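You operate a simulated robot arm through the tools that you are given. There is no shell and no other tool.

You are at the controls of a simulated robot arm. One attempt, no reset.

TASK
Tighten both fitted nuts about a quarter turn with the small socket.
Fine: board knob on first, off again after both; socket back in its slot. Set down upright: small socket.

Only the result counts: the job must be done as asked and must still hold three seconds after the hand-in. Knocking over, shifting, dropping, spilling or breaking anything else fails it.

THE ROBOT
A 7-joint arm with a two-finger parallel gripper, fixed in place. Base frame: the origin is at the foot of the arm, x ahead of it, y to its left, z up; the work surface is at about z = 0.853. Lengths are in m, angles in degrees, forces in N, time in s.
With the tool pointing down near the work surface it reaches from about 0.24 to 0.68 m from the base axis. Its first joint turns from -66.0 to 66.0 degrees. Payload 2.4 kg.
The TCP is the grasp point between the finger pads, 0.03 m short of the fingertips. In the tool frame z runs along the fingers and y along their closing line. Largest opening 0.094 m; finger width 0.028, thickness 0.01; the body of the gripper, 0.05 by 0.096 m, starts 0.055 m behind the TCP.
Orientation is told as [roll, pitch, yaw] about the base's x, y, z axes, in that order, counted from this pose: with the fingers straight down and closing along the base's y, the tool's x points along the base's -x, its y along +y and its z along -z.

THE INTERFACE
- The arm moves only by the tool arm_command. Its arguments are lists of equal length, an entry for each row: "dp": the shift along the tool's x, y, z in m, a list of three; "rot": the turn, a rotation vector about the tool's x, y, z in degrees, a list of three. In form: {"dp": [[dx, dy, dz], ...], "rot": [[wx, wy, wz], ...]}. A call has 1 to 20 rows; each row is the pose to reach, as a shift and turn from the pose commanded when the call began, along the tool's axes at that moment. "grip" is the gripper command, from -1 (shut) to 1 (fully open), values between in proportion, set as the call begins (left out, the last holds). A row lasts 0.2 s, in which the tool goes at most 0.05 m and 8.6 degrees; a call with a longer step from one row to the next is refused whole, and so is a gripper value outside its range. A pose out of reach is approached as far as the arm can. The call stops where the force on the tool passes 40 N (or 10 N more than at its start, if that is more) or the arm is blocked; 0.2 s more then pass. The fingers move at their own pace (about 0.153 m/s each) and stop on an object; they squeeze with about 27 N. The grip force told is the motor's: it shows also when the fingers shut on nothing. Time passes only in rows, and 0.2 s behind the last, so rows that repeat a pose let the fingers close. It gives the time, the measured TCP pose, the force on the tool (base axes), the opening and the grip force at its end, in the units of the frame above (readings bear some noise), with the torque about the TCP (base axes, N m) and any sound that the robot's microphone picked up.
- Cameras (640 x 400 px; columns grow to the right, rows downward): "scene" is fixed at [0.0552, 0.4984, 1.4437]; the picture's right is [-0.49, -0.87, 0.00], its down [-0.50, 0.28, -0.82] and it looks along [0.72, -0.40, -0.57] (base axes); focal length 348 px, centre (320, 200). "wrist" rides on the gripper at [0.076, 0.014, -0.103] in the tool frame; the picture's right is [-0.18, 0.98, 0.00], its down [-0.75, -0.14, -0.64] and it looks along [-0.63, -0.12, 0.77] (tool axes); focal length 243 px, centre (320, 200). There is no depth. A picture from a camera that has moved, and an enlarged one, comes with that camera's place and axes in the base frame and with its lens.
- grab_frame(camera): a new picture of that camera. The clock stands still meanwhile.
- inspect(camera, box): a new picture of the part [left, top, right, bottom] of that camera's present view, enlarged. The clock stands still meanwhile.
- finish_job(): hands the job in; it is judged then, once.

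Nothing tells you positions but the pictures and the camera data. Unless the task says otherwise, let go and move clear before handing in.

The tools are called by a JSON object that holds its "name" and its "arguments". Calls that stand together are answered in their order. arm_command: Moves the arm, as the interface text tells. Its arguments: {"type":"object","properties":{"dp":{"type":"array"},"rot":{"type":"array"},"grip":{"type":"number"}},"required":["dp","rot"]} The other tools are called the same way: grab_frame (camera) takes a picture; inspect (camera, box) takes an enlarged picture of a part of a camera's view; finish_job () hands the job in.

At the start:

```text
clock: 0.0
eef_pos: [0.4674, 0.0728, 1.2159]
tcp_rot: [0.1, -0.1, 0.0]
force: [0.5, 0.3, -0.5]
wrist_torque: [0.0, -0.03, -0.02]
opening: 0.0939
finger_force: 0.2
```

scene: 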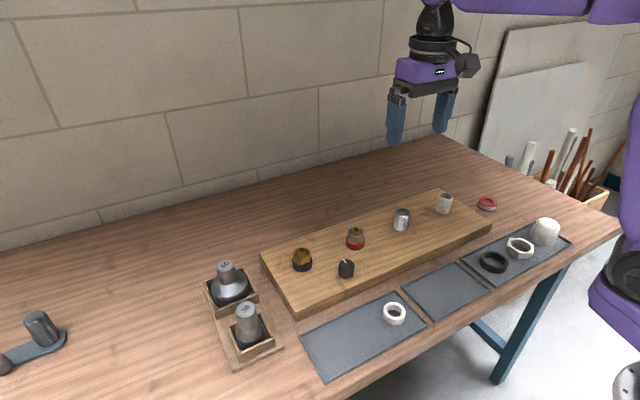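
wrist: 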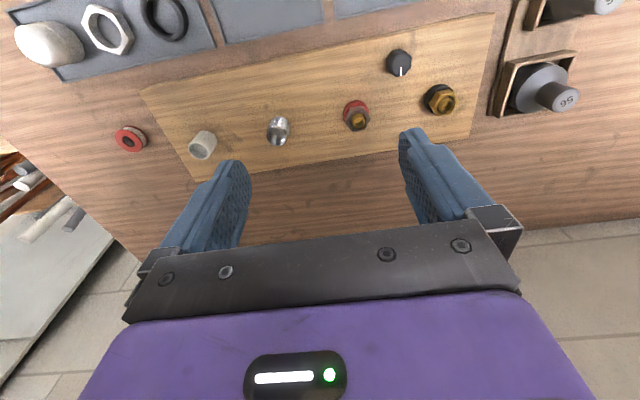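

I see a board with two brass nuts (one on a black, one on a red washer), a black knob, two sockets in a wooden rack at left, and trays of loose parts. I'll look closer first at the rack, knob and nuts.

{"name": "inspect", "arguments": {"camera": "scene", "box": [190, 240, 310, 370]}}

{"name": "inspect", "arguments": {"camera": "scene", "box": [270, 180, 480, 310]}}

{"name": "inspect", "arguments": {"camera": "wrist", "box": [320, 30, 480, 130]}}

{"name": "inspect", "arguments": {"camera": "wrist", "box": [480, 0, 640, 120]}}

{"name": "inspect", "arguments": {"camera": "scene", "box": [0, 290, 100, 390]}}

```text
3.08 times, centred on (250, 305) of scene
camera zoom: at [0.0552, 0.4984, 1.4437], right [-0.49, -0.87, 0.0], down [-0.5, 0.28, -0.82], along [0.72, -0.4, -0.57], focal length 1072 px, centre (535, -123)
```

zoom: 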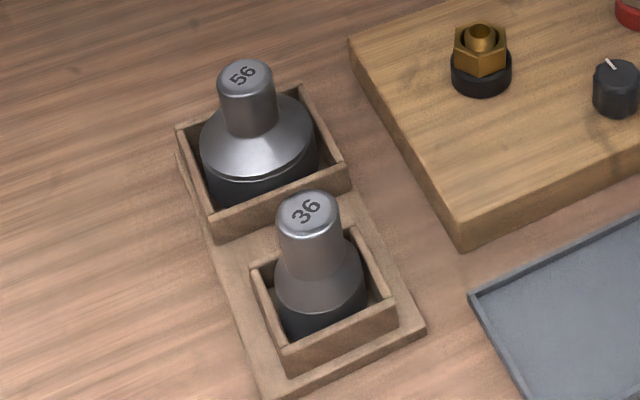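

```text
3.05 times, centred on (375, 245) of scene
camera zoom: at [0.0552, 0.4984, 1.4437], right [-0.49, -0.87, 0.0], down [-0.5, 0.28, -0.82], along [0.72, -0.4, -0.57], focal length 1061 px, centre (152, 63)
```

zoom: 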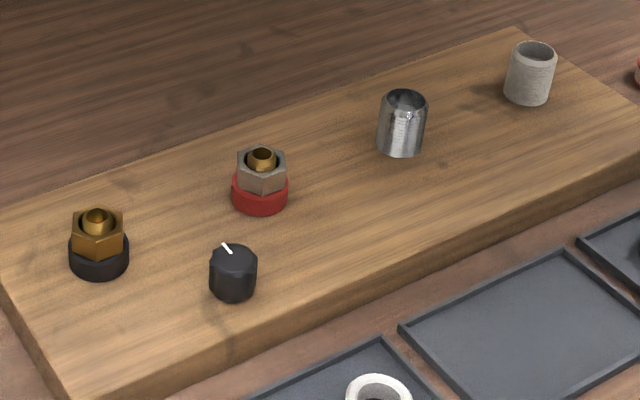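

```text
4.00 times, centred on (400, 80) of wrist
camera zoom: at [0.3919, 0.0876, 1.3167], right [0.18, 0.98, 0.0], down [0.75, -0.14, 0.64], along [0.63, -0.12, -0.77], focal length 970 px, centre (0, 680)
```

zoom: 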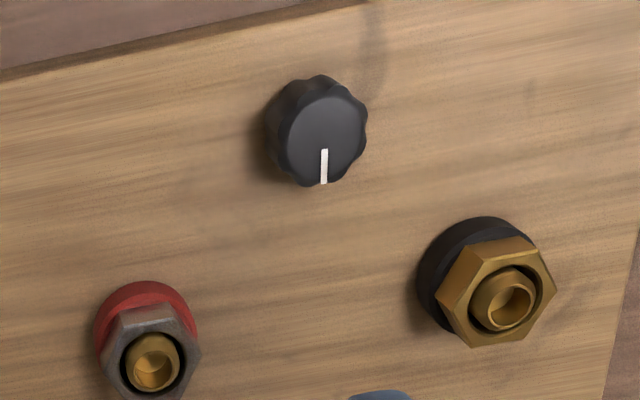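

```text
3.33 times, centred on (560, 60) of wrist
camera zoom: at [0.3919, 0.0876, 1.3167], right [0.18, 0.98, 0.0], down [0.75, -0.14, 0.64], along [0.63, -0.12, -0.77], focal length 809 px, centre (-480, 667)
```

zoom: 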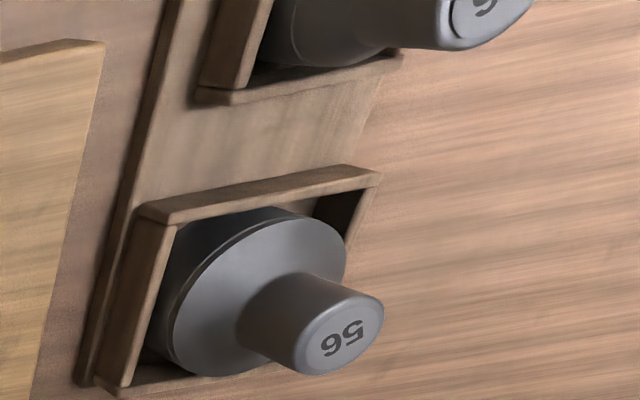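

```text
4.00 times, centred on (50, 340) of scene
camera zoom: at [0.0552, 0.4984, 1.4437], right [-0.49, -0.87, 0.0], down [-0.5, 0.28, -0.82], along [0.72, -0.4, -0.57], focal length 1393 px, centre (1400, -360)
```

zoom: 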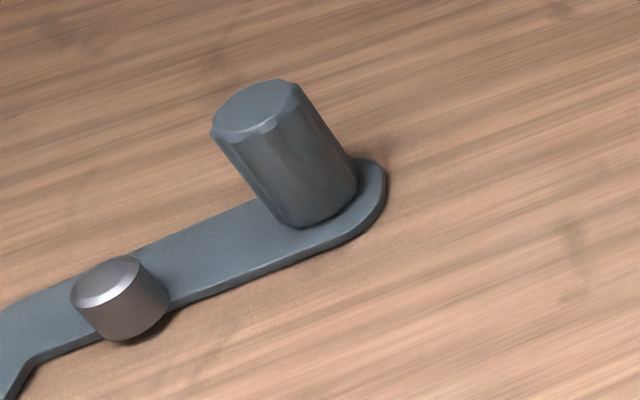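

I take the board top to be about z = 0.895, with the knob near (0.48, 0.19) and socket 36 near (0.46, 0.42). I'll move above the knob at medium height for a better look.

{"name": "arm_command", "arguments": {"dp": [[-0.002, 0.02, 0.026], [-0.004, 0.04, 0.052], [-0.006, 0.06, 0.078], [-0.008, 0.08, 0.104], [-0.01, 0.1, 0.13], [-0.013, 0.117, 0.15], [-0.013, 0.117, 0.15]], "rot": [[0, 0, 0], [0, 0, 0], [0, 0, 0], [0, 0, 0], [0, 0, 0], [0, 0, 0], [0, 0, 0]], "grip": -0.1}}

{"name": "grab_frame", "arguments": {"camera": "wrist"}}

{"name": "grab_frame", "arguments": {"camera": "scene"}}

```text
clock: 1.6
eef_pos: [0.4813, 0.1898, 1.0649]
tcp_rot: [0.1, -0.1, -0.1]
force: [0.4, 0.6, 0.1]
wrist_torque: [0.01, -0.02, 0.01]
opening: 0.0421
finger_force: 0.1
```

```text
taken
camera wrist: at [0.4055, 0.2046, 1.1658], right [0.19, 0.98, 0.0], down [0.75, -0.14, 0.64], along [0.63, -0.12, -0.77], focal length 243 px, centre (320, 200)
```

wrist: 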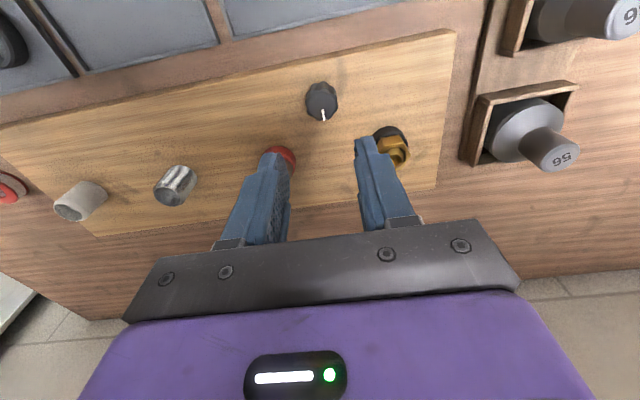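

```text
taken
```

scene: 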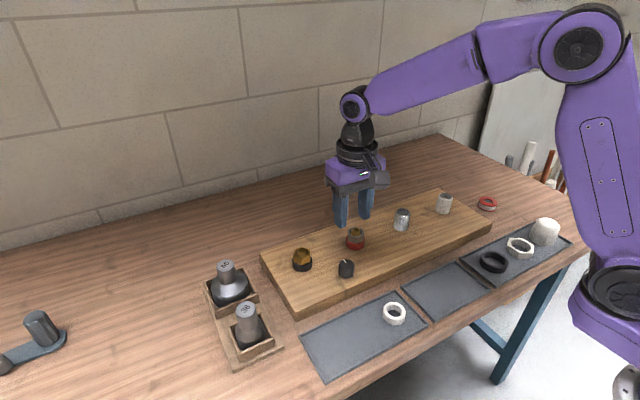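

The knob's pointer faces +x (away from the base). I'll zoom in to measure the knob and the other parts.

{"name": "inspect", "arguments": {"camera": "wrist", "box": [280, 60, 440, 160]}}

{"name": "inspect", "arguments": {"camera": "scene", "box": [280, 220, 380, 290]}}

{"name": "inspect", "arguments": {"camera": "wrist", "box": [440, 0, 640, 180]}}

```text
4.00 times, centred on (360, 110) of wrist
camera zoom: at [0.4055, 0.2046, 1.1658], right [0.19, 0.98, 0.0], down [0.75, -0.14, 0.64], along [0.63, -0.12, -0.77], focal length 970 px, centre (160, 560)
```

zoom: 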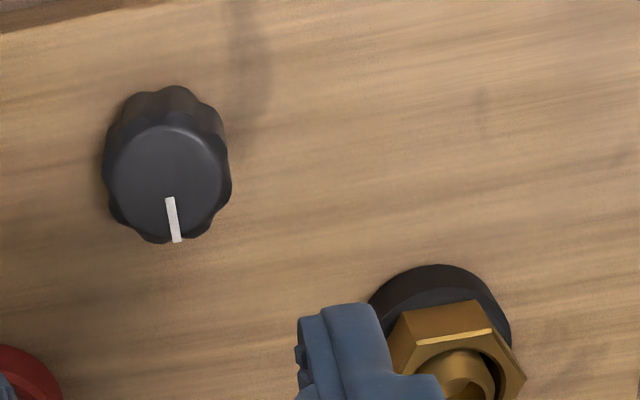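

```text
5.71 times, centred on (330, 255) of scene
camera zoom: at [0.0552, 0.4984, 1.4437], right [-0.49, -0.87, 0.0], down [-0.5, 0.28, -0.82], along [0.72, -0.4, -0.57], focal length 1990 px, centre (263, -114)
```

zoom: 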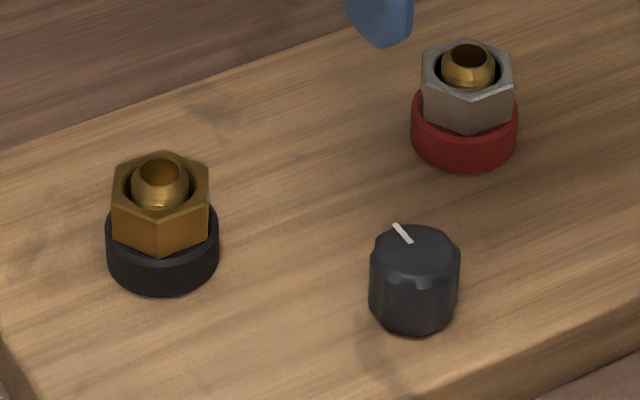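

```text
2.22 times, centred on (540, 90) of wrist
camera zoom: at [0.4055, 0.2046, 1.1658], right [0.19, 0.98, 0.0], down [0.75, -0.14, 0.64], along [0.63, -0.12, -0.77], focal length 539 px, centre (-169, 444)
```

zoom: 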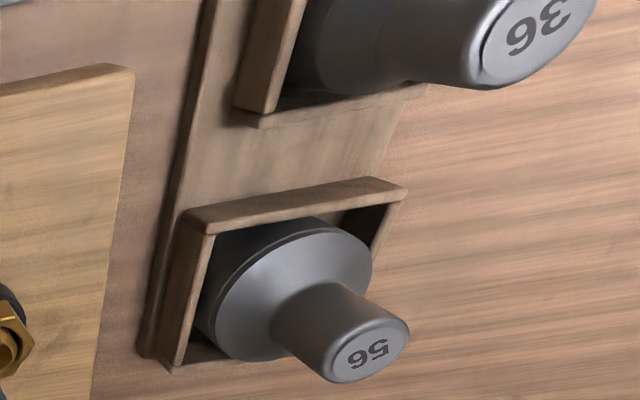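

The knob centre works out to about (0.488, 0.191) with its top near z = 0.915. I'll lower the fingers to just above it and check the alignment.

{"name": "arm_command", "arguments": {"dp": [[-0.003, 0.0, 0.03], [-0.0067, 0.001, 0.06], [-0.0067, 0.001, 0.09], [-0.0067, 0.001, 0.105], [-0.0067, 0.001, 0.105]], "rot": [[0, 0, 0], [0, 0, 0], [0, 0, 0], [0, 0, 0], [0, 0, 0]], "grip": 0.1}}

{"name": "grab_frame", "arguments": {"camera": "wrist"}}

{"name": "inspect", "arguments": {"camera": "scene", "box": [290, 210, 410, 290]}}

```text
clock: 2.8
eef_pos: [0.4887, 0.1911, 0.9594]
tcp_rot: [0.0, -0.1, -0.1]
force: [0.3, -0.5, 0.6]
wrist_torque: [0.0, -0.01, 0.03]
opening: 0.0516
finger_force: 0.1
```

```text
taken
camera wrist: at [0.4125, 0.2058, 1.0612], right [0.18, 0.98, 0.0], down [0.75, -0.14, 0.64], along [0.63, -0.12, -0.77], focal length 243 px, centre (320, 200)
```

wrist: 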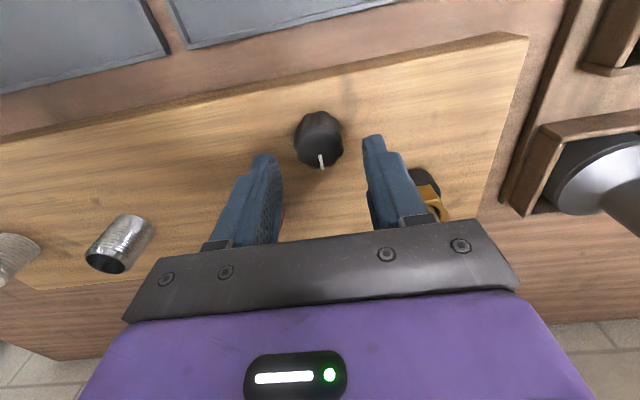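

```text
5.00 times, centred on (350, 250) of scene
camera zoom: at [0.0552, 0.4984, 1.4437], right [-0.49, -0.87, 0.0], down [-0.5, 0.28, -0.82], along [0.72, -0.4, -0.57], focal length 1741 px, centre (170, -50)
```

zoom: 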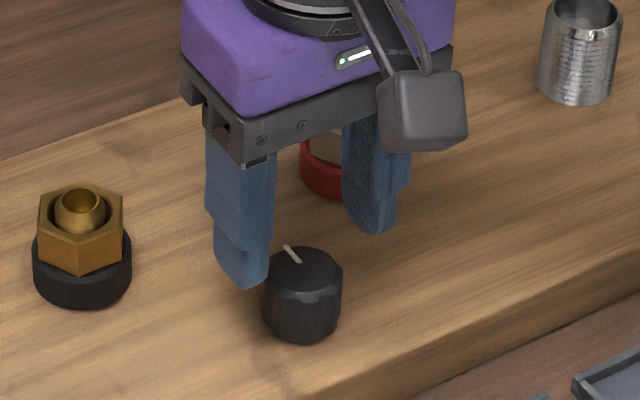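

The knob sits centred between the fingertips in both views. I'll go down and close on it.

{"name": "arm_command", "arguments": {"dp": [[0, 0, 0.01], [0, 0, 0.02], [0, 0, 0.027], [0, 0, 0.027]], "rot": [[0, 0, 0], [0, 0, 0], [0, 0, 0], [0, 0, 0]]}}

{"name": "inspect", "arguments": {"camera": "scene", "box": [290, 210, 410, 290]}}

{"name": "inspect", "arguments": {"camera": "wrist", "box": [240, 80, 400, 180]}}

```text
clock: 3.8
eef_pos: [0.4892, 0.1911, 0.9342]
tcp_rot: [0.0, -0.1, 0.0]
force: [-0.8, 0.0, -0.2]
wrist_torque: [0.01, 0.02, 0.02]
opening: 0.052
finger_force: 0.0
```

```text
5.00 times, centred on (350, 250) of scene
camera zoom: at [0.0552, 0.4984, 1.4437], right [-0.49, -0.87, 0.0], down [-0.5, 0.28, -0.82], along [0.72, -0.4, -0.57], focal length 1741 px, centre (170, -50)
```

zoom: 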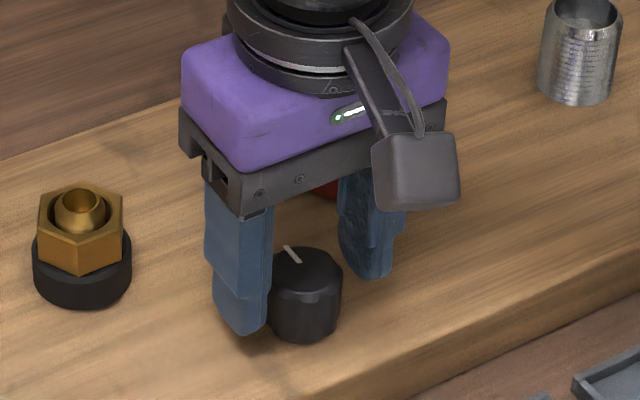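

```text
4.00 times, centred on (320, 130) of wrist
camera zoom: at [0.4123, 0.206, 1.0348], right [0.18, 0.98, 0.0], down [0.75, -0.14, 0.64], along [0.63, -0.12, -0.77], focal length 970 px, centre (320, 480)
```

zoom: 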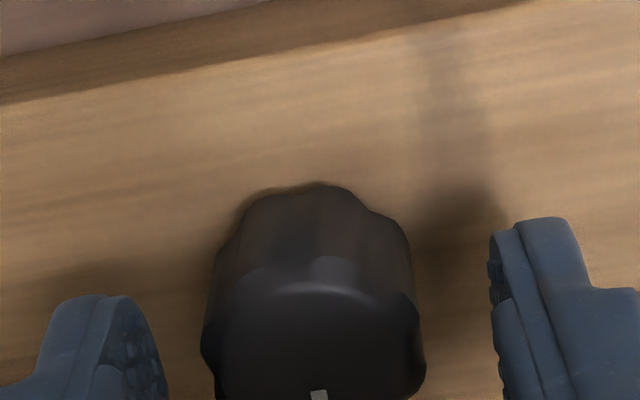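

The fingertips straddle the knob with clearance. I'll close on it now.

{"name": "arm_command", "arguments": {"dp": [[0, 0, 0], [0, 0, 0], [0, 0, 0]], "rot": [[0, 0, 0], [0, 0, 0], [0, 0, 0]], "grip": -1}}

```text
clock: 4.6
eef_pos: [0.488, 0.1896, 0.9338]
tcp_rot: [-0.1, -0.1, -0.1]
force: [-1.4, -7.5, 1.0]
wrist_torque: [0.09, 0.1, -0.01]
opening: 0.0328
finger_force: 44.9
```

The knob is gripped (0.033 m wide). I'll turn it clockwise in small steps and watch torque and sound.

{"name": "arm_command", "arguments": {"dp": [[0, -0.0012, 0], [0, -0.0012, 0], [0, -0.0012, 0], [0, -0.0012, 0], [0, -0.0012, 0]], "rot": [[0, 0, 6], [0, 0, 12], [0, 0, 18], [0, 0, 24], [0, 0, 30]]}}

```text
clock: 5.8
eef_pos: [0.4885, 0.1917, 0.9334]
tcp_rot: [0.2, 0.0, -30.1]
force: [8.5, 3.8, -12.2]
wrist_torque: [-0.11, 0.33, 0.01]
opening: 0.0328
finger_force: 44.7
```

{"name": "inspect", "arguments": {"camera": "scene", "box": [290, 210, 410, 290]}}

{"name": "inspect", "arguments": {"camera": "wrist", "box": [240, 80, 400, 180]}}

```text
5.00 times, centred on (350, 250) of scene
camera zoom: at [0.0557, 0.4986, 1.4436], right [-0.49, -0.87, 0.0], down [-0.5, 0.28, -0.82], along [0.72, -0.4, -0.57], focal length 1741 px, centre (170, -50)
```

zoom: 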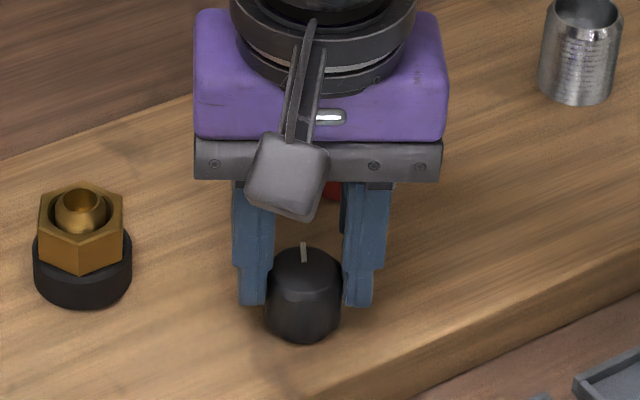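

```text
4.00 times, centred on (320, 130) of wrist
camera zoom: at [0.4295, 0.2416, 1.0347], right [0.65, 0.76, 0.0], down [0.58, -0.5, 0.64], along [0.49, -0.42, -0.77], focal length 970 px, centre (320, 480)
```

zoom: 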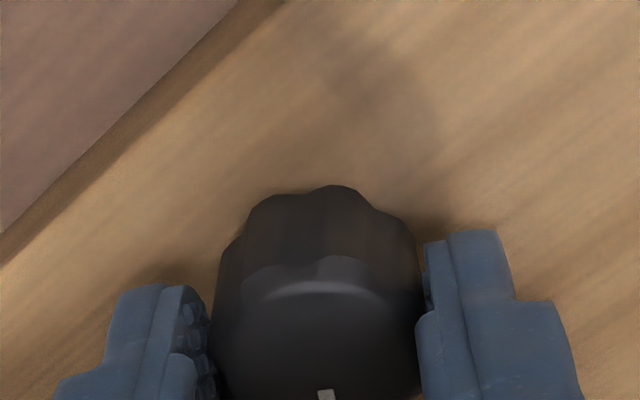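

The pointer turned with the gripper and there's no resistance. I'll continue clockwise.

{"name": "arm_command", "arguments": {"dp": [[0, 0, 0], [0, 0, 0], [0, 0, 0], [0, 0, 0], [0, 0, 0]], "rot": [[0, 0, 6], [0, 0, 12], [0, 0, 18], [0, 0, 24], [0, 0, 30]]}}

```text
clock: 7.0
eef_pos: [0.4887, 0.1905, 0.9346]
tcp_rot: [0.1, 0.1, -60.1]
force: [13.5, 10.6, -17.9]
wrist_torque: [-0.46, -0.1, 0.02]
opening: 0.0324
finger_force: 45.2
```

{"name": "arm_command", "arguments": {"dp": [[0, 0, 0], [0, 0, 0], [0, 0, 0], [0, 0, 0], [0, 0, 0], [0, 0, 0]], "rot": [[0, 0, 6], [0, 0, 12], [0, 0, 18], [0, 0, 24], [0, 0, 30], [0, 0, 30]]}}

{"name": "inspect", "arguments": {"camera": "scene", "box": [290, 210, 410, 290]}}

{"name": "grab_frame", "arguments": {"camera": "scene"}}

```text
clock: 8.4
eef_pos: [0.4892, 0.191, 0.9342]
tcp_rot: [0.2, 0.1, -90.1]
force: [14.9, 20.0, -14.3]
wrist_torque: [0.21, 0.18, 0.24]
opening: 0.0325
finger_force: 44.9
```

```text
5.00 times, centred on (350, 250) of scene
camera zoom: at [0.0559, 0.4991, 1.4434], right [-0.49, -0.87, 0.0], down [-0.5, 0.28, -0.82], along [0.72, -0.4, -0.57], focal length 1741 px, centre (170, -50)
```

zoom: 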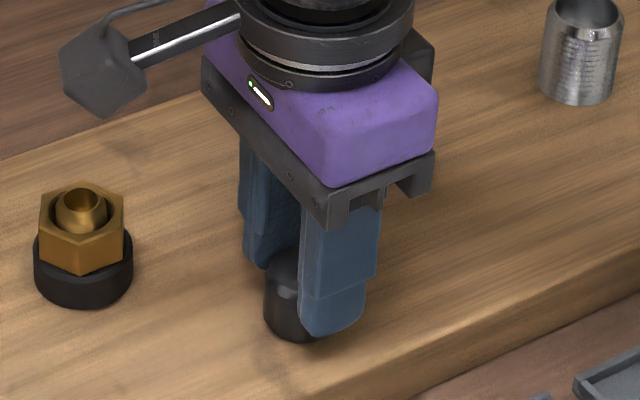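

```text
taken
```

scene: 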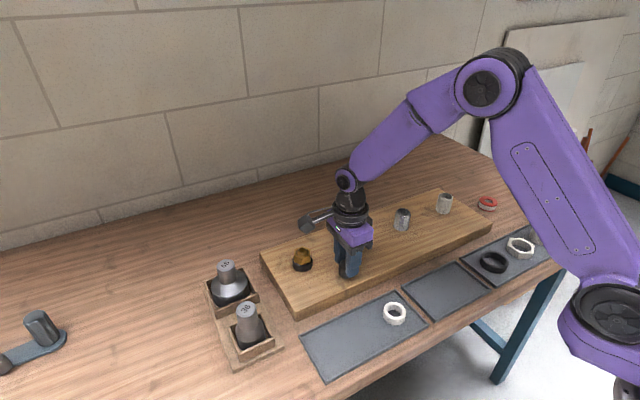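

The knob is at about 90° with some torque building. I'll let go to see where it stands.

{"name": "arm_command", "arguments": {"dp": [[0, 0, 0], [0, 0, 0], [0, 0, -0.03], [0, 0, -0.07], [0, 0, -0.1], [0, 0, -0.1]], "rot": [[0, 0, 0], [0, 0, 0], [0, 0, 0], [0, 0, 0], [0, 0, 0], [0, 0, 0]], "grip": 0.2}}

{"name": "grab_frame", "arguments": {"camera": "wrist"}}

{"name": "inspect", "arguments": {"camera": "scene", "box": [290, 210, 410, 290]}}

```text
clock: 9.8
eef_pos: [0.4886, 0.1888, 1.0328]
tcp_rot: [0.0, -0.1, -90.0]
force: [0.8, -0.9, -0.3]
wrist_torque: [0.0, 0.01, -0.01]
opening: 0.0561
finger_force: 0.0
```

```text
taken
camera wrist: at [0.5025, 0.2658, 1.1334], right [0.98, -0.18, 0.0], down [-0.14, -0.75, 0.64], along [-0.12, -0.63, -0.77], focal length 243 px, centre (320, 200)
```

wrist: 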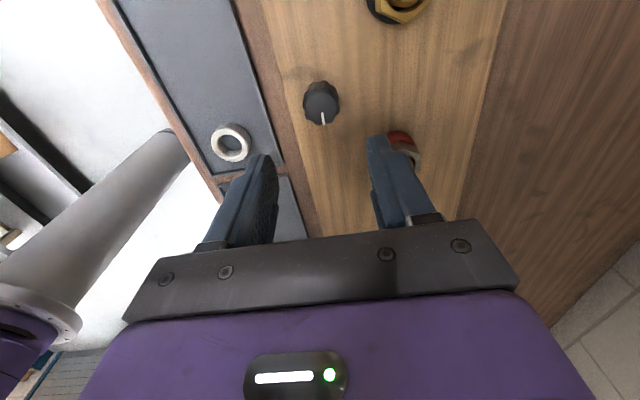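

```text
5.00 times, centred on (350, 250) of scene
camera zoom: at [0.0552, 0.4984, 1.4437], right [-0.49, -0.87, 0.0], down [-0.5, 0.28, -0.82], along [0.72, -0.4, -0.57], focal length 1741 px, centre (170, -50)
```

zoom: 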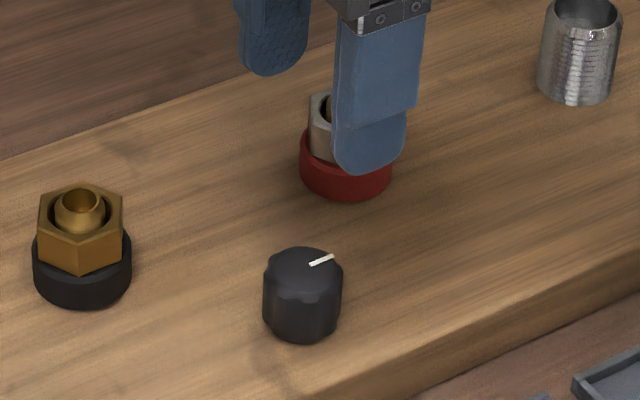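

{"name": "inspect", "arguments": {"camera": "wrist", "box": [280, 60, 440, 160]}}

```text
4.00 times, centred on (360, 110) of wrist
camera zoom: at [0.5025, 0.2658, 1.1334], right [0.98, -0.18, 0.0], down [-0.14, -0.75, 0.64], along [-0.12, -0.63, -0.77], focal length 970 px, centre (160, 560)
```

zoom: 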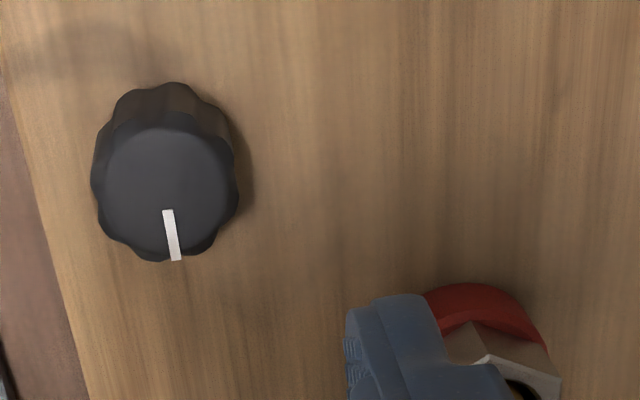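

The pointer now points to -y, about 90° clockwise. I heard no click, so I'll regrip and gently feel for a stop or detent beyond this point.

{"name": "arm_command", "arguments": {"dp": [[0.001, 0.0004, 0.04], [0.001, 0.0004, 0.08], [0.001, 0.0004, 0.099], [0.001, 0.0004, 0.099]], "rot": [[0, 0, 0], [0, 0, 0], [0, 0, 0], [0, 0, 0]]}}

{"name": "arm_command", "arguments": {"dp": [[0, 0, 0], [0, 0, 0], [0, 0, 0]], "rot": [[0, 0, 0], [0, 0, 0], [0, 0, 0]], "grip": -1}}

{"name": "arm_command", "arguments": {"dp": [[0, 0, 0], [0, 0, 0], [0, 0, 0]], "rot": [[0, 0, 4], [0, 0, 8], [0, 0, 8]]}}

```text
clock: 10.8
eef_pos: [0.4891, 0.1914, 0.9337]
tcp_rot: [0.0, 0.0, -89.9]
force: [0.4, 0.2, 0.0]
wrist_torque: [0.0, 0.03, 0.01]
opening: 0.0565
finger_force: 0.0
```

```text
clock: 11.6
eef_pos: [0.4897, 0.1909, 0.9349]
tcp_rot: [0.2, 0.0, -89.9]
force: [3.7, 1.7, -6.8]
wrist_torque: [0.18, 0.1, 0.0]
opening: 0.0324
finger_force: 45.6
```

```text
clock: 12.4
eef_pos: [0.4893, 0.1912, 0.9359]
tcp_rot: [0.2, 0.1, -98.2]
force: [9.3, 3.7, -1.6]
wrist_torque: [-0.24, 0.09, 0.48]
opening: 0.0322
finger_force: 45.3
```

Torque rose sharply to 0.48 N·m just past 90°, so there is a stop there and the knob is at its end, i.e. on. I'll ease back, release, rise and check it.

{"name": "arm_command", "arguments": {"dp": [[0, 0, 0], [0, 0, 0]], "rot": [[0, 0, -4], [0, 0, -6]]}}

{"name": "arm_command", "arguments": {"dp": [[0, 0, 0], [0, 0, 0], [0, 0, -0.03], [0, 0, -0.07], [0, 0, -0.1], [0, 0, -0.1]], "rot": [[0, 0, 0], [0, 0, 0], [0, 0, 0], [0, 0, 0], [0, 0, 0], [0, 0, 0]], "grip": 0.2}}

{"name": "inspect", "arguments": {"camera": "wrist", "box": [280, 60, 440, 160]}}

{"name": "inspect", "arguments": {"camera": "scene", "box": [290, 210, 410, 290]}}

```text
clock: 13.0
eef_pos: [0.4898, 0.1914, 0.9336]
tcp_rot: [0.3, 0.1, -92.1]
force: [10.3, 5.4, -0.8]
wrist_torque: [0.66, -0.1, 0.01]
opening: 0.0321
finger_force: 45.9
```

```text
clock: 14.4
eef_pos: [0.4892, 0.1902, 1.0351]
tcp_rot: [0.0, 0.0, -91.9]
force: [0.9, 0.0, 0.7]
wrist_torque: [-0.04, -0.02, 0.02]
opening: 0.0561
finger_force: 0.0
```

```text
4.00 times, centred on (360, 110) of wrist
camera zoom: at [0.5058, 0.2672, 1.1362], right [0.98, -0.22, 0.0], down [-0.17, -0.75, 0.64], along [-0.14, -0.63, -0.77], focal length 970 px, centre (160, 560)
```

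zoom: 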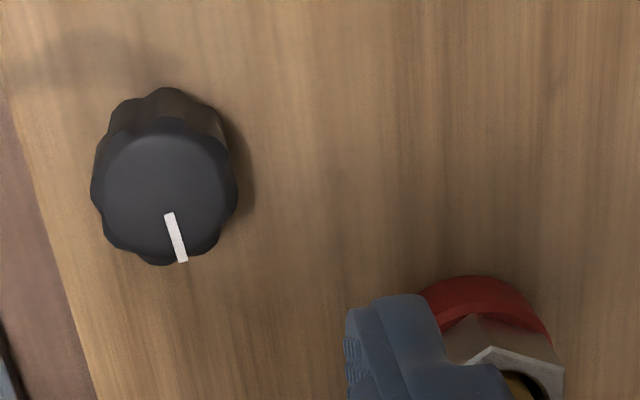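

```text
5.00 times, centred on (350, 250) of scene
camera zoom: at [0.0552, 0.4984, 1.4437], right [-0.49, -0.87, 0.0], down [-0.5, 0.28, -0.82], along [0.72, -0.4, -0.57], focal length 1741 px, centre (170, -50)
```

zoom: 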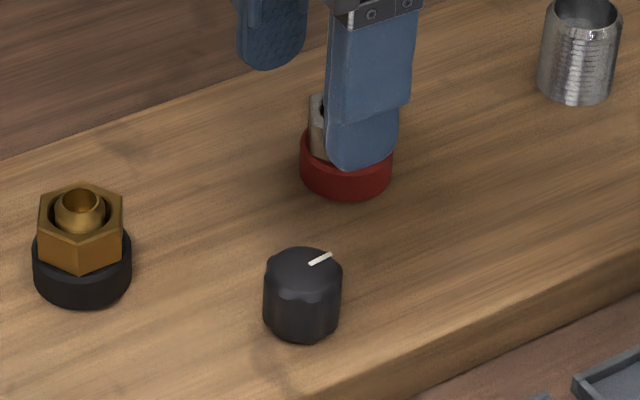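

The pointer eased back about 4° from the stop when I backed off. I'll regrip, push it to the stop and release there.

{"name": "arm_command", "arguments": {"dp": [[0, 0, 0.04], [0, 0, 0.08], [0, 0, 0.1], [0, 0, 0.1]], "rot": [[0, 0, 0], [0, 0, 0], [0, 0, 0], [0, 0, 0]]}}

{"name": "arm_command", "arguments": {"dp": [[0, 0, 0], [0, 0, 0], [0, 0, 0]], "rot": [[0, 0, 0], [0, 0, 0], [0, 0, 0]], "grip": -1}}

{"name": "arm_command", "arguments": {"dp": [[0, 0, 0], [0, 0, 0], [0, 0, 0]], "rot": [[0, 0, 3], [0, 0, 6], [0, 0, 6]]}}

{"name": "arm_command", "arguments": {"dp": [[0, 0, 0], [0, 0, 0], [0, 0, -0.03], [0, 0, -0.07], [0, 0, -0.1], [0, 0, -0.1]], "rot": [[0, 0, 0], [0, 0, 0], [0, 0, 0], [0, 0, 0], [0, 0, 0], [0, 0, 0]], "grip": 0.2}}

{"name": "inspect", "arguments": {"camera": "wrist", "box": [280, 60, 440, 160]}}

```text
clock: 15.4
eef_pos: [0.4883, 0.1922, 0.9328]
tcp_rot: [0.1, -0.1, -92.0]
force: [0.3, 0.1, -0.5]
wrist_torque: [0.0, 0.03, -0.02]
opening: 0.0565
finger_force: 0.0
```

```text
clock: 16.2
eef_pos: [0.4911, 0.1923, 0.932]
tcp_rot: [0.1, 0.0, -92.0]
force: [8.5, 2.7, -10.0]
wrist_torque: [0.26, 0.02, 0.04]
opening: 0.0323
finger_force: 45.3
```

```text
clock: 17.0
eef_pos: [0.4891, 0.1917, 0.9332]
tcp_rot: [0.0, 0.1, -98.0]
force: [17.8, 9.0, -32.3]
wrist_torque: [0.07, -0.31, 0.14]
opening: 0.0325
finger_force: 45.4
```

```text
clock: 18.4
eef_pos: [0.4865, 0.1907, 1.0339]
tcp_rot: [0.0, 0.1, -98.0]
force: [-0.5, -0.3, -0.5]
wrist_torque: [-0.06, 0.03, 0.02]
opening: 0.0561
finger_force: 0.0
```

```text
4.00 times, centred on (360, 110) of wrist
camera zoom: at [0.5118, 0.2644, 1.1356], right [0.95, -0.32, 0.0], down [-0.25, -0.73, 0.64], along [-0.2, -0.61, -0.77], focal length 970 px, centre (160, 560)
```

zoom: 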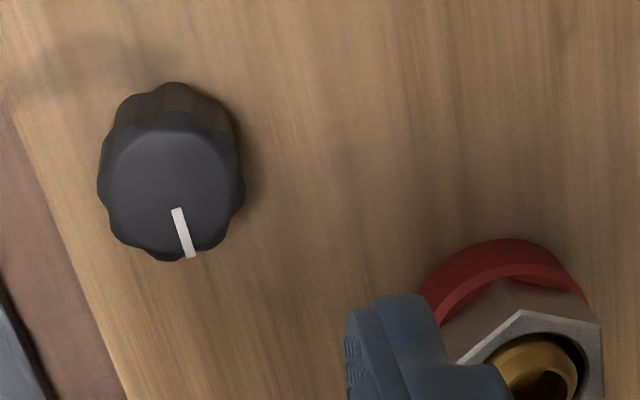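

The knob is at its on stop (pointer about −91°). Next I'll lift, turn the wrist back to yaw 0 and move over the small socket.

{"name": "arm_command", "arguments": {"dp": [[0, 0, -0.01], [0, 0, -0.02], [0, 0, -0.03], [0, 0, -0.04], [0, 0, -0.05], [0, 0, -0.06], [0, 0, -0.07], [0, 0, -0.08], [0, 0, -0.09], [0, 0, -0.1], [0, 0, -0.1], [0, 0, -0.1], [0, 0, -0.1]], "rot": [[0, 0, -8], [0, 0, -16], [0, 0, -24], [0, 0, -32], [0, 0, -40], [0, 0, -48], [0, 0, -56], [0, 0, -64], [0, 0, -72], [0, 0, -80], [0, 0, -88], [0, 0, -96], [0, 0, -98]], "grip": 0.6}}

{"name": "arm_command", "arguments": {"dp": [[0.004, 0.03, 0], [0.008, 0.06, 0], [0.012, 0.1, 0], [0.016, 0.14, 0], [0.02, 0.18, 0], [0.024, 0.215, 0], [0.024, 0.23, 0], [0.024, 0.23, 0]], "rot": [[0, 0, 0], [0, 0, 0], [0, 0, 0], [0, 0, 0], [0, 0, 0], [0, 0, 0], [0, 0, 0], [0, 0, 0]]}}

{"name": "grab_frame", "arguments": {"camera": "wrist"}}

{"name": "grab_frame", "arguments": {"camera": "scene"}}

```text
clock: 21.2
eef_pos: [0.488, 0.1915, 1.1339]
tcp_rot: [0.0, -0.1, 0.1]
force: [-0.6, 0.2, 0.8]
wrist_torque: [-0.03, 0.0, 0.01]
opening: 0.0752
finger_force: 0.1
```

```text
clock: 23.0
eef_pos: [0.464, 0.4215, 1.1347]
tcp_rot: [0.0, -0.2, 0.0]
force: [0.5, -0.4, -0.1]
wrist_torque: [-0.01, 0.04, 0.01]
opening: 0.0752
finger_force: 0.1
```

```text
taken
camera wrist: at [0.3872, 0.4363, 1.2364], right [0.18, 0.98, 0.0], down [0.75, -0.14, 0.64], along [0.63, -0.12, -0.77], focal length 243 px, centre (320, 200)
```

wrist: 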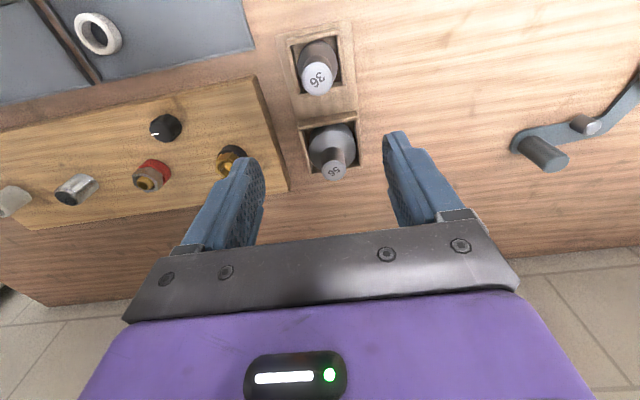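

```text
taken
```

scene: 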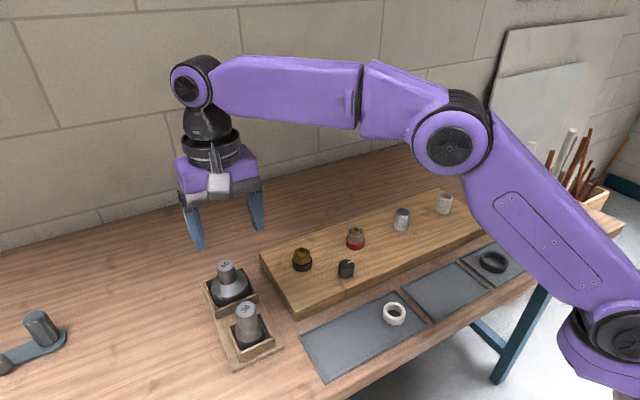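

{"name": "inspect", "arguments": {"camera": "wrist", "box": [260, 10, 400, 190]}}

{"name": "inspect", "arguments": {"camera": "scene", "box": [200, 290, 300, 370]}}

{"name": "inspect", "arguments": {"camera": "wrist", "box": [120, 100, 280, 200]}}

```text
2.22 times, centred on (330, 100) of wrist
camera zoom: at [0.3872, 0.4363, 1.2364], right [0.18, 0.98, 0.0], down [0.75, -0.14, 0.64], along [0.63, -0.12, -0.77], focal length 539 px, centre (298, 422)
```

zoom: 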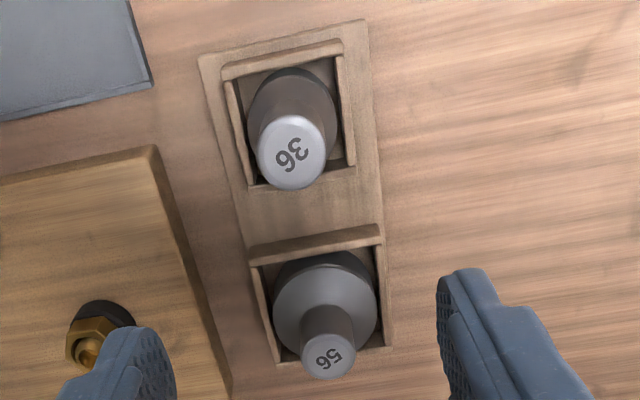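

```text
5.00 times, centred on (250, 330) of scene
camera zoom: at [0.0552, 0.4984, 1.4437], right [-0.49, -0.87, 0.0], down [-0.5, 0.28, -0.82], along [0.72, -0.4, -0.57], focal length 1741 px, centre (670, -450)
```

zoom: 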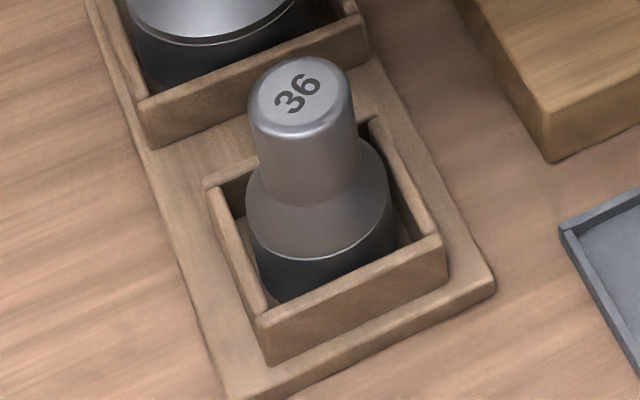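

```text
4.00 times, centred on (200, 150) of wrist
camera zoom: at [0.3872, 0.4363, 1.2364], right [0.18, 0.98, 0.0], down [0.75, -0.14, 0.64], along [0.63, -0.12, -0.77], focal length 970 px, centre (800, 400)
```

zoom: 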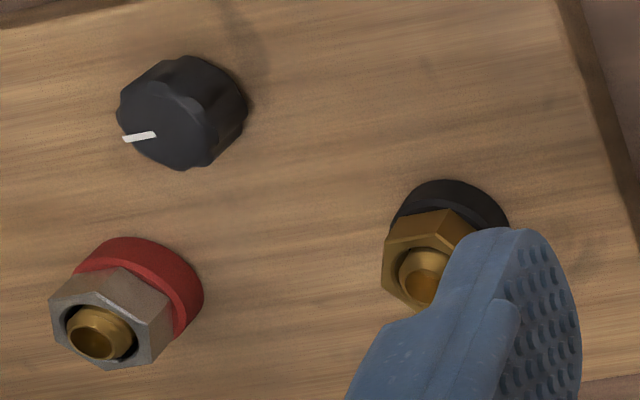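

Socket 36 stands upright at about (0.453, 0.420) with its top near z = 0.950, and its neck is about 35 mm wide. I'll go to just above it and check.

{"name": "arm_command", "arguments": {"dp": [[0.004, 0, 0.03], [0.008, -0.001, 0.07], [0.011, -0.001, 0.105], [0.011, -0.001, 0.13], [0.011, -0.001, 0.13]], "rot": [[0, 0, 0], [0, 0, 0], [0, 0, 0], [0, 0, 0], [0, 0, 0]]}}

{"name": "grab_frame", "arguments": {"camera": "wrist"}}

{"name": "inspect", "arguments": {"camera": "scene", "box": [170, 240, 310, 370]}}

```text
clock: 24.2
eef_pos: [0.4536, 0.4205, 1.0046]
tcp_rot: [0.0, -0.1, 0.0]
force: [-1.8, -0.1, 0.0]
wrist_torque: [0.0, -0.01, -0.02]
opening: 0.0751
finger_force: 0.1
```

```text
taken
camera wrist: at [0.3759, 0.4348, 1.1061], right [0.18, 0.98, 0.0], down [0.75, -0.14, 0.64], along [0.63, -0.12, -0.77], focal length 243 px, centre (320, 200)
```

wrist: 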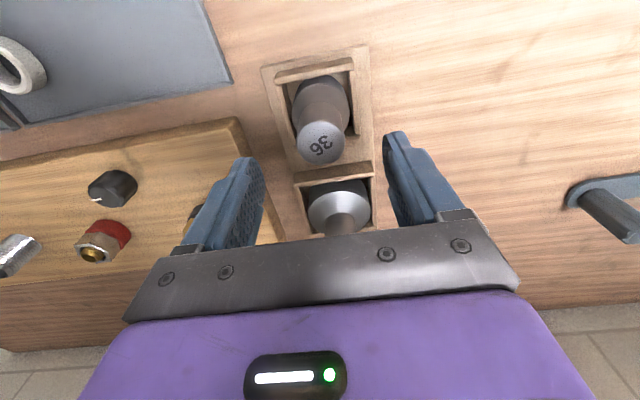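

```text
3.08 times, centred on (240, 305) of scene
camera zoom: at [0.0552, 0.4984, 1.4437], right [-0.49, -0.87, 0.0], down [-0.5, 0.28, -0.82], along [0.72, -0.4, -0.57], focal length 1072 px, centre (566, -123)
```

zoom: 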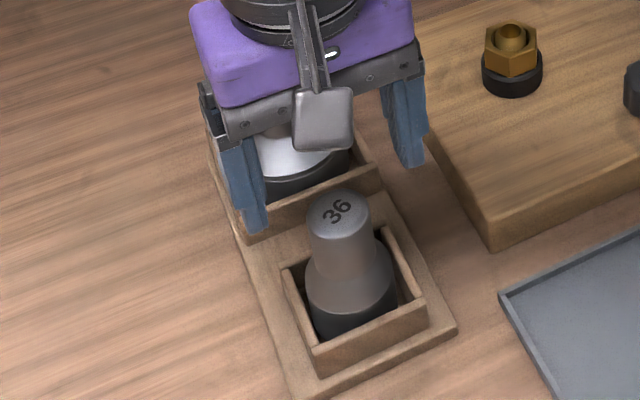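

The socket neck is centred under the fingers. I'll lower to the neck and look before closing.

{"name": "arm_command", "arguments": {"dp": [[0, 0, 0.02], [0, 0, 0.04], [0, 0, 0.057], [0, 0, 0.057]], "rot": [[0, 0, 0], [0, 0, 0], [0, 0, 0], [0, 0, 0]]}}

{"name": "inspect", "arguments": {"camera": "scene", "box": [190, 260, 310, 370]}}

{"name": "inspect", "arguments": {"camera": "wrist", "box": [220, 60, 420, 240]}}

```text
clock: 25.2
eef_pos: [0.4535, 0.4198, 0.9465]
tcp_rot: [0.1, 0.0, -0.1]
force: [0.3, -0.8, -1.0]
wrist_torque: [-0.02, -0.03, 0.0]
opening: 0.0751
finger_force: 0.0
```

```text
3.64 times, centred on (250, 315) of scene
camera zoom: at [0.0552, 0.4984, 1.4437], right [-0.49, -0.87, 0.0], down [-0.5, 0.28, -0.82], along [0.72, -0.4, -0.57], focal length 1266 px, centre (574, -218)
```

zoom: 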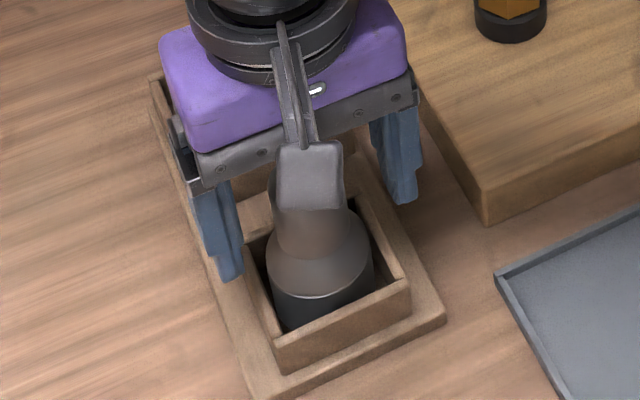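

```text
2.22 times, centred on (320, 150) of wrist
camera zoom: at [0.3764, 0.4337, 1.048], right [0.18, 0.98, 0.0], down [0.75, -0.14, 0.64], along [0.63, -0.12, -0.77], focal length 539 px, centre (320, 311)
```

zoom: 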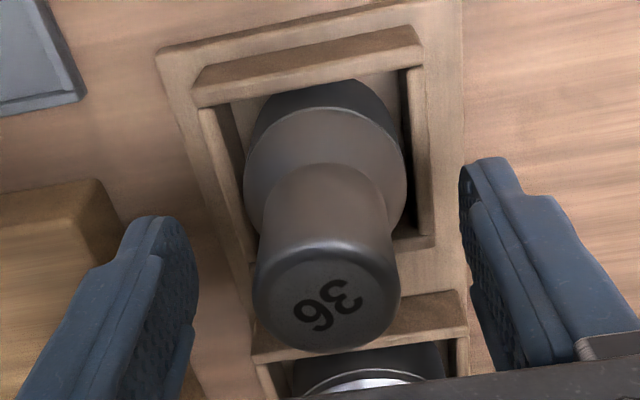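

The fingers stand on both sides of the neck, clear of the pocket. Closing now.

{"name": "arm_command", "arguments": {"dp": [[0, 0, 0], [0, 0, 0], [0, 0, 0], [0, 0, 0]], "rot": [[0, 0, 0], [0, 0, 0], [0, 0, 0], [0, 0, 0]], "grip": -1}}

{"name": "inspect", "arguments": {"camera": "wrist", "box": [220, 60, 420, 240]}}

```text
clock: 26.2
eef_pos: [0.4531, 0.4195, 0.946]
tcp_rot: [0.0, -0.1, 0.0]
force: [0.5, 2.1, -0.4]
wrist_torque: [0.02, -0.04, 0.03]
opening: 0.0346
finger_force: 27.4
```

```text
2.22 times, centred on (320, 150) of wrist
camera zoom: at [0.3764, 0.4337, 1.0482], right [0.18, 0.98, 0.0], down [0.75, -0.14, 0.64], along [0.63, -0.12, -0.77], focal length 539 px, centre (320, 311)
```

zoom: 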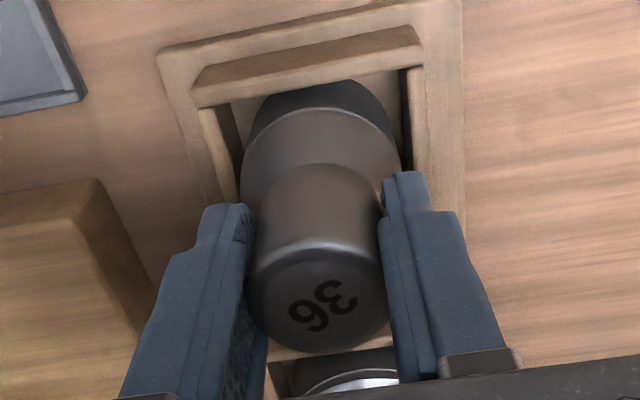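

The socket is gripped at 34.6 mm, with the seated pose at TCP (0.453, 0.420, 0.946). I'll lift it straight up.

{"name": "arm_command", "arguments": {"dp": [[0, 0, -0.01], [0, 0, -0.03], [0, 0, -0.06], [0, 0, -0.1], [0, 0, -0.14], [0, 0, -0.18], [0, 0, -0.22], [0, 0, -0.24], [0, 0, -0.24]], "rot": [[0, 0, 0], [0, 0, 0], [0, 0, 0], [0, 0, 0], [0, 0, 0], [0, 0, 0], [0, 0, 0], [0, 0, 0], [0, 0, 0]]}}

{"name": "grab_frame", "arguments": {"camera": "scene"}}

{"name": "grab_frame", "arguments": {"camera": "wrist"}}

```text
clock: 28.2
eef_pos: [0.4534, 0.4184, 1.1856]
tcp_rot: [0.0, 0.0, 0.0]
force: [0.3, 0.5, -2.0]
wrist_torque: [0.01, -0.01, 0.0]
opening: 0.0346
finger_force: 26.3
```

```text
taken
```

scene: 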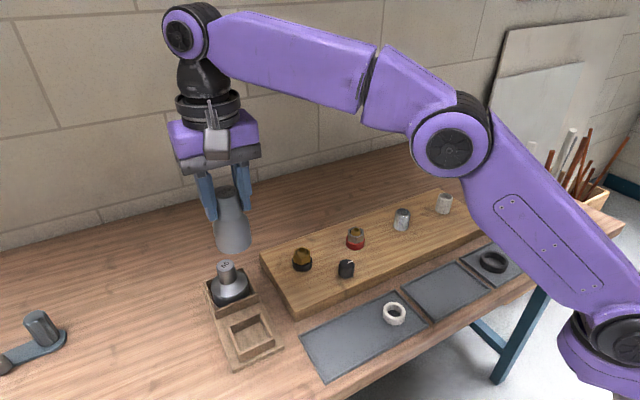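

```text
taken
camera wrist: at [0.3763, 0.4334, 1.2882], right [0.18, 0.98, 0.0], down [0.75, -0.14, 0.64], along [0.63, -0.12, -0.77], focal length 243 px, centre (320, 200)
```

wrist: 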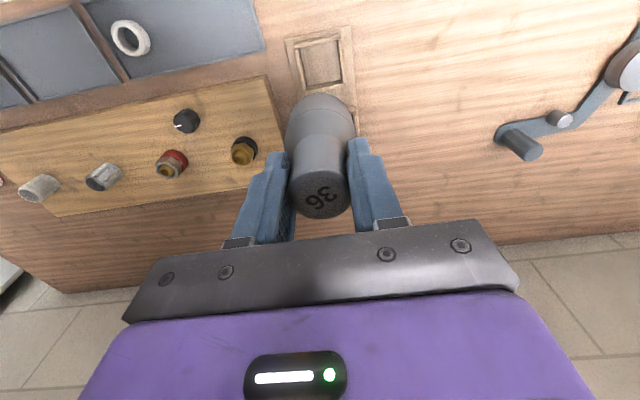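

The socket is out of its slot. I'll bring it nearer to the scene camera and tilt it so I can see its hex opening.

{"name": "arm_command", "arguments": {"dp": [[0.016, -0.024, -0.004], [0.033, -0.047, -0.008], [0.05, -0.071, -0.014], [0.066, -0.095, -0.014], [0.083, -0.118, -0.014], [0.083, -0.118, -0.014]], "rot": [[0, 0, 0], [0, 0, 0], [0, 0, 0], [0, 0, 0], [0, 0, 0], [0, 0, 0]]}}

{"name": "arm_command", "arguments": {"dp": [[0, 0, 0], [0, 0, 0], [0, 0, 0], [0, 0, 0], [0, 0, 0], [0, 0, 0], [0, 0, 0], [0, 0, 0]], "rot": [[-4, 5.9, 0], [-8, 11.8, 0], [-12, 17.7, 0], [-16, 23.6, 0], [-20, 29.5, 0], [-24, 35.4, 0], [-28, 41.5, 0], [-28, 41.5, 0]]}}

{"name": "grab_frame", "arguments": {"camera": "scene"}}

```text
clock: 29.6
eef_pos: [0.3684, 0.3014, 1.2012]
tcp_rot: [0.0, -0.1, 0.0]
force: [0.2, 0.9, -1.6]
wrist_torque: [0.03, 0.01, 0.0]
opening: 0.0345
finger_force: 27.4
```

```text
clock: 31.4
eef_pos: [0.3702, 0.3018, 1.2025]
tcp_rot: [33.8, 39.5, 12.3]
force: [0.7, 0.1, -0.6]
wrist_torque: [-0.03, -0.06, 0.03]
opening: 0.0346
finger_force: 27.3
```

```text
taken
```

scene: 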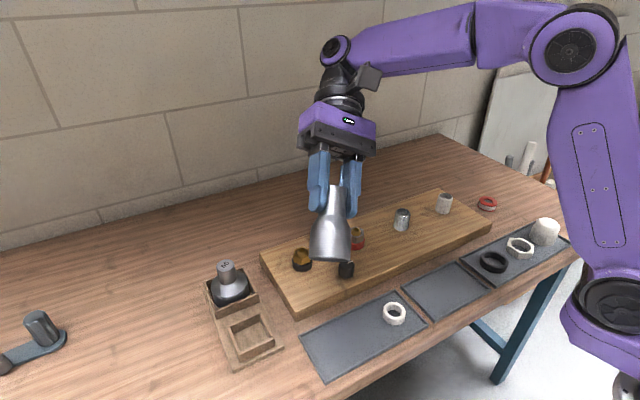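

I need more tilt, so I'll continue about the same axis.

{"name": "arm_command", "arguments": {"dp": [[0, 0, 0], [0, 0, 0], [0, 0, 0], [0, 0, 0], [0, 0, 0]], "rot": [[-4, 5.9, 0], [-8, 11.8, 0], [-12, 17.7, 0], [-16, 23.6, 0], [-16, 23.6, 0]]}}

{"name": "grab_frame", "arguments": {"camera": "scene"}}

{"name": "inspect", "arguments": {"camera": "scene", "box": [280, 170, 400, 280]}}

```text
clock: 32.6
eef_pos: [0.3707, 0.3026, 1.2006]
tcp_rot: [70.2, 54.3, 39.6]
force: [-0.2, -0.7, -2.4]
wrist_torque: [-0.06, -0.07, 0.0]
opening: 0.0348
finger_force: 27.0
```

```text
taken
```

scene: 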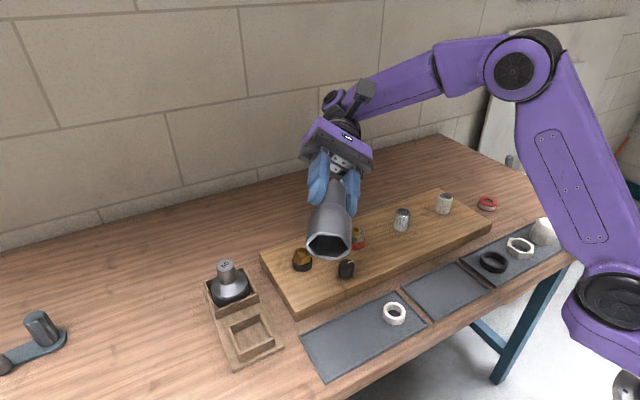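

```text
3.64 times, centred on (340, 225) of scene
camera zoom: at [0.0553, 0.4984, 1.4436], right [-0.49, -0.87, 0.0], down [-0.5, 0.28, -0.82], along [0.72, -0.4, -0.57], focal length 1266 px, centre (247, 109)
```

zoom: 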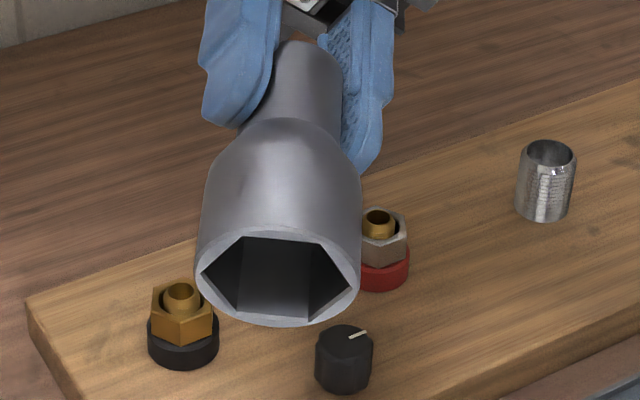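

The hex mouth is visible. I'll zoom in tighter to measure its angle against the gripper.

{"name": "inspect", "arguments": {"camera": "scene", "box": [325, 225, 383, 261]}}

{"name": "inspect", "arguments": {"camera": "scene", "box": [295, 220, 359, 260]}}

{"name": "inspect", "arguments": {"camera": "scene", "box": [280, 240, 328, 270]}}

```text
11.03 times, centred on (354, 243) of scene
camera zoom: at [0.0553, 0.4984, 1.4436], right [-0.49, -0.87, 0.0], down [-0.5, 0.28, -0.82], along [0.72, -0.4, -0.57], focal length 3843 px, centre (-55, -274)
```

zoom: 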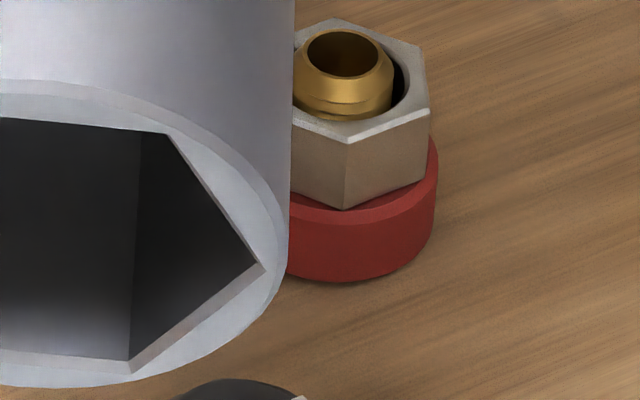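

```text
10.00 times, centred on (327, 240) of scene
camera zoom: at [0.0553, 0.4984, 1.4436], right [-0.49, -0.87, 0.0], down [-0.5, 0.28, -0.82], along [0.72, -0.4, -0.57], focal length 3482 px, centre (250, -200)
```

zoom: 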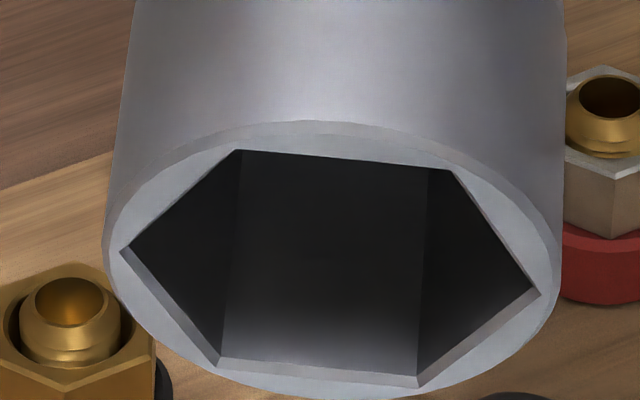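

```text
13.33 times, centred on (304, 255) of scene
camera zoom: at [0.0553, 0.4984, 1.4436], right [-0.49, -0.87, 0.0], down [-0.5, 0.28, -0.82], along [0.72, -0.4, -0.57], focal length 4643 px, centre (533, -533)
```

zoom: 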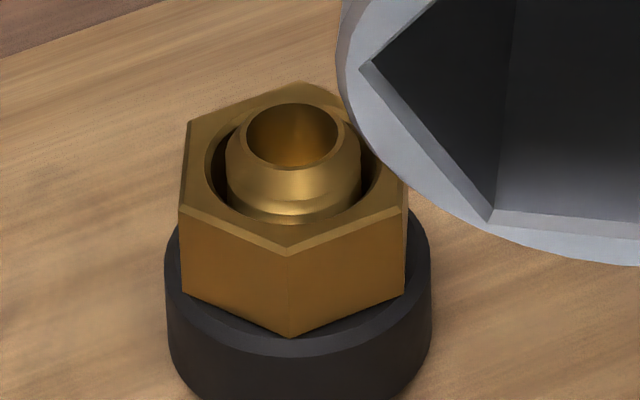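

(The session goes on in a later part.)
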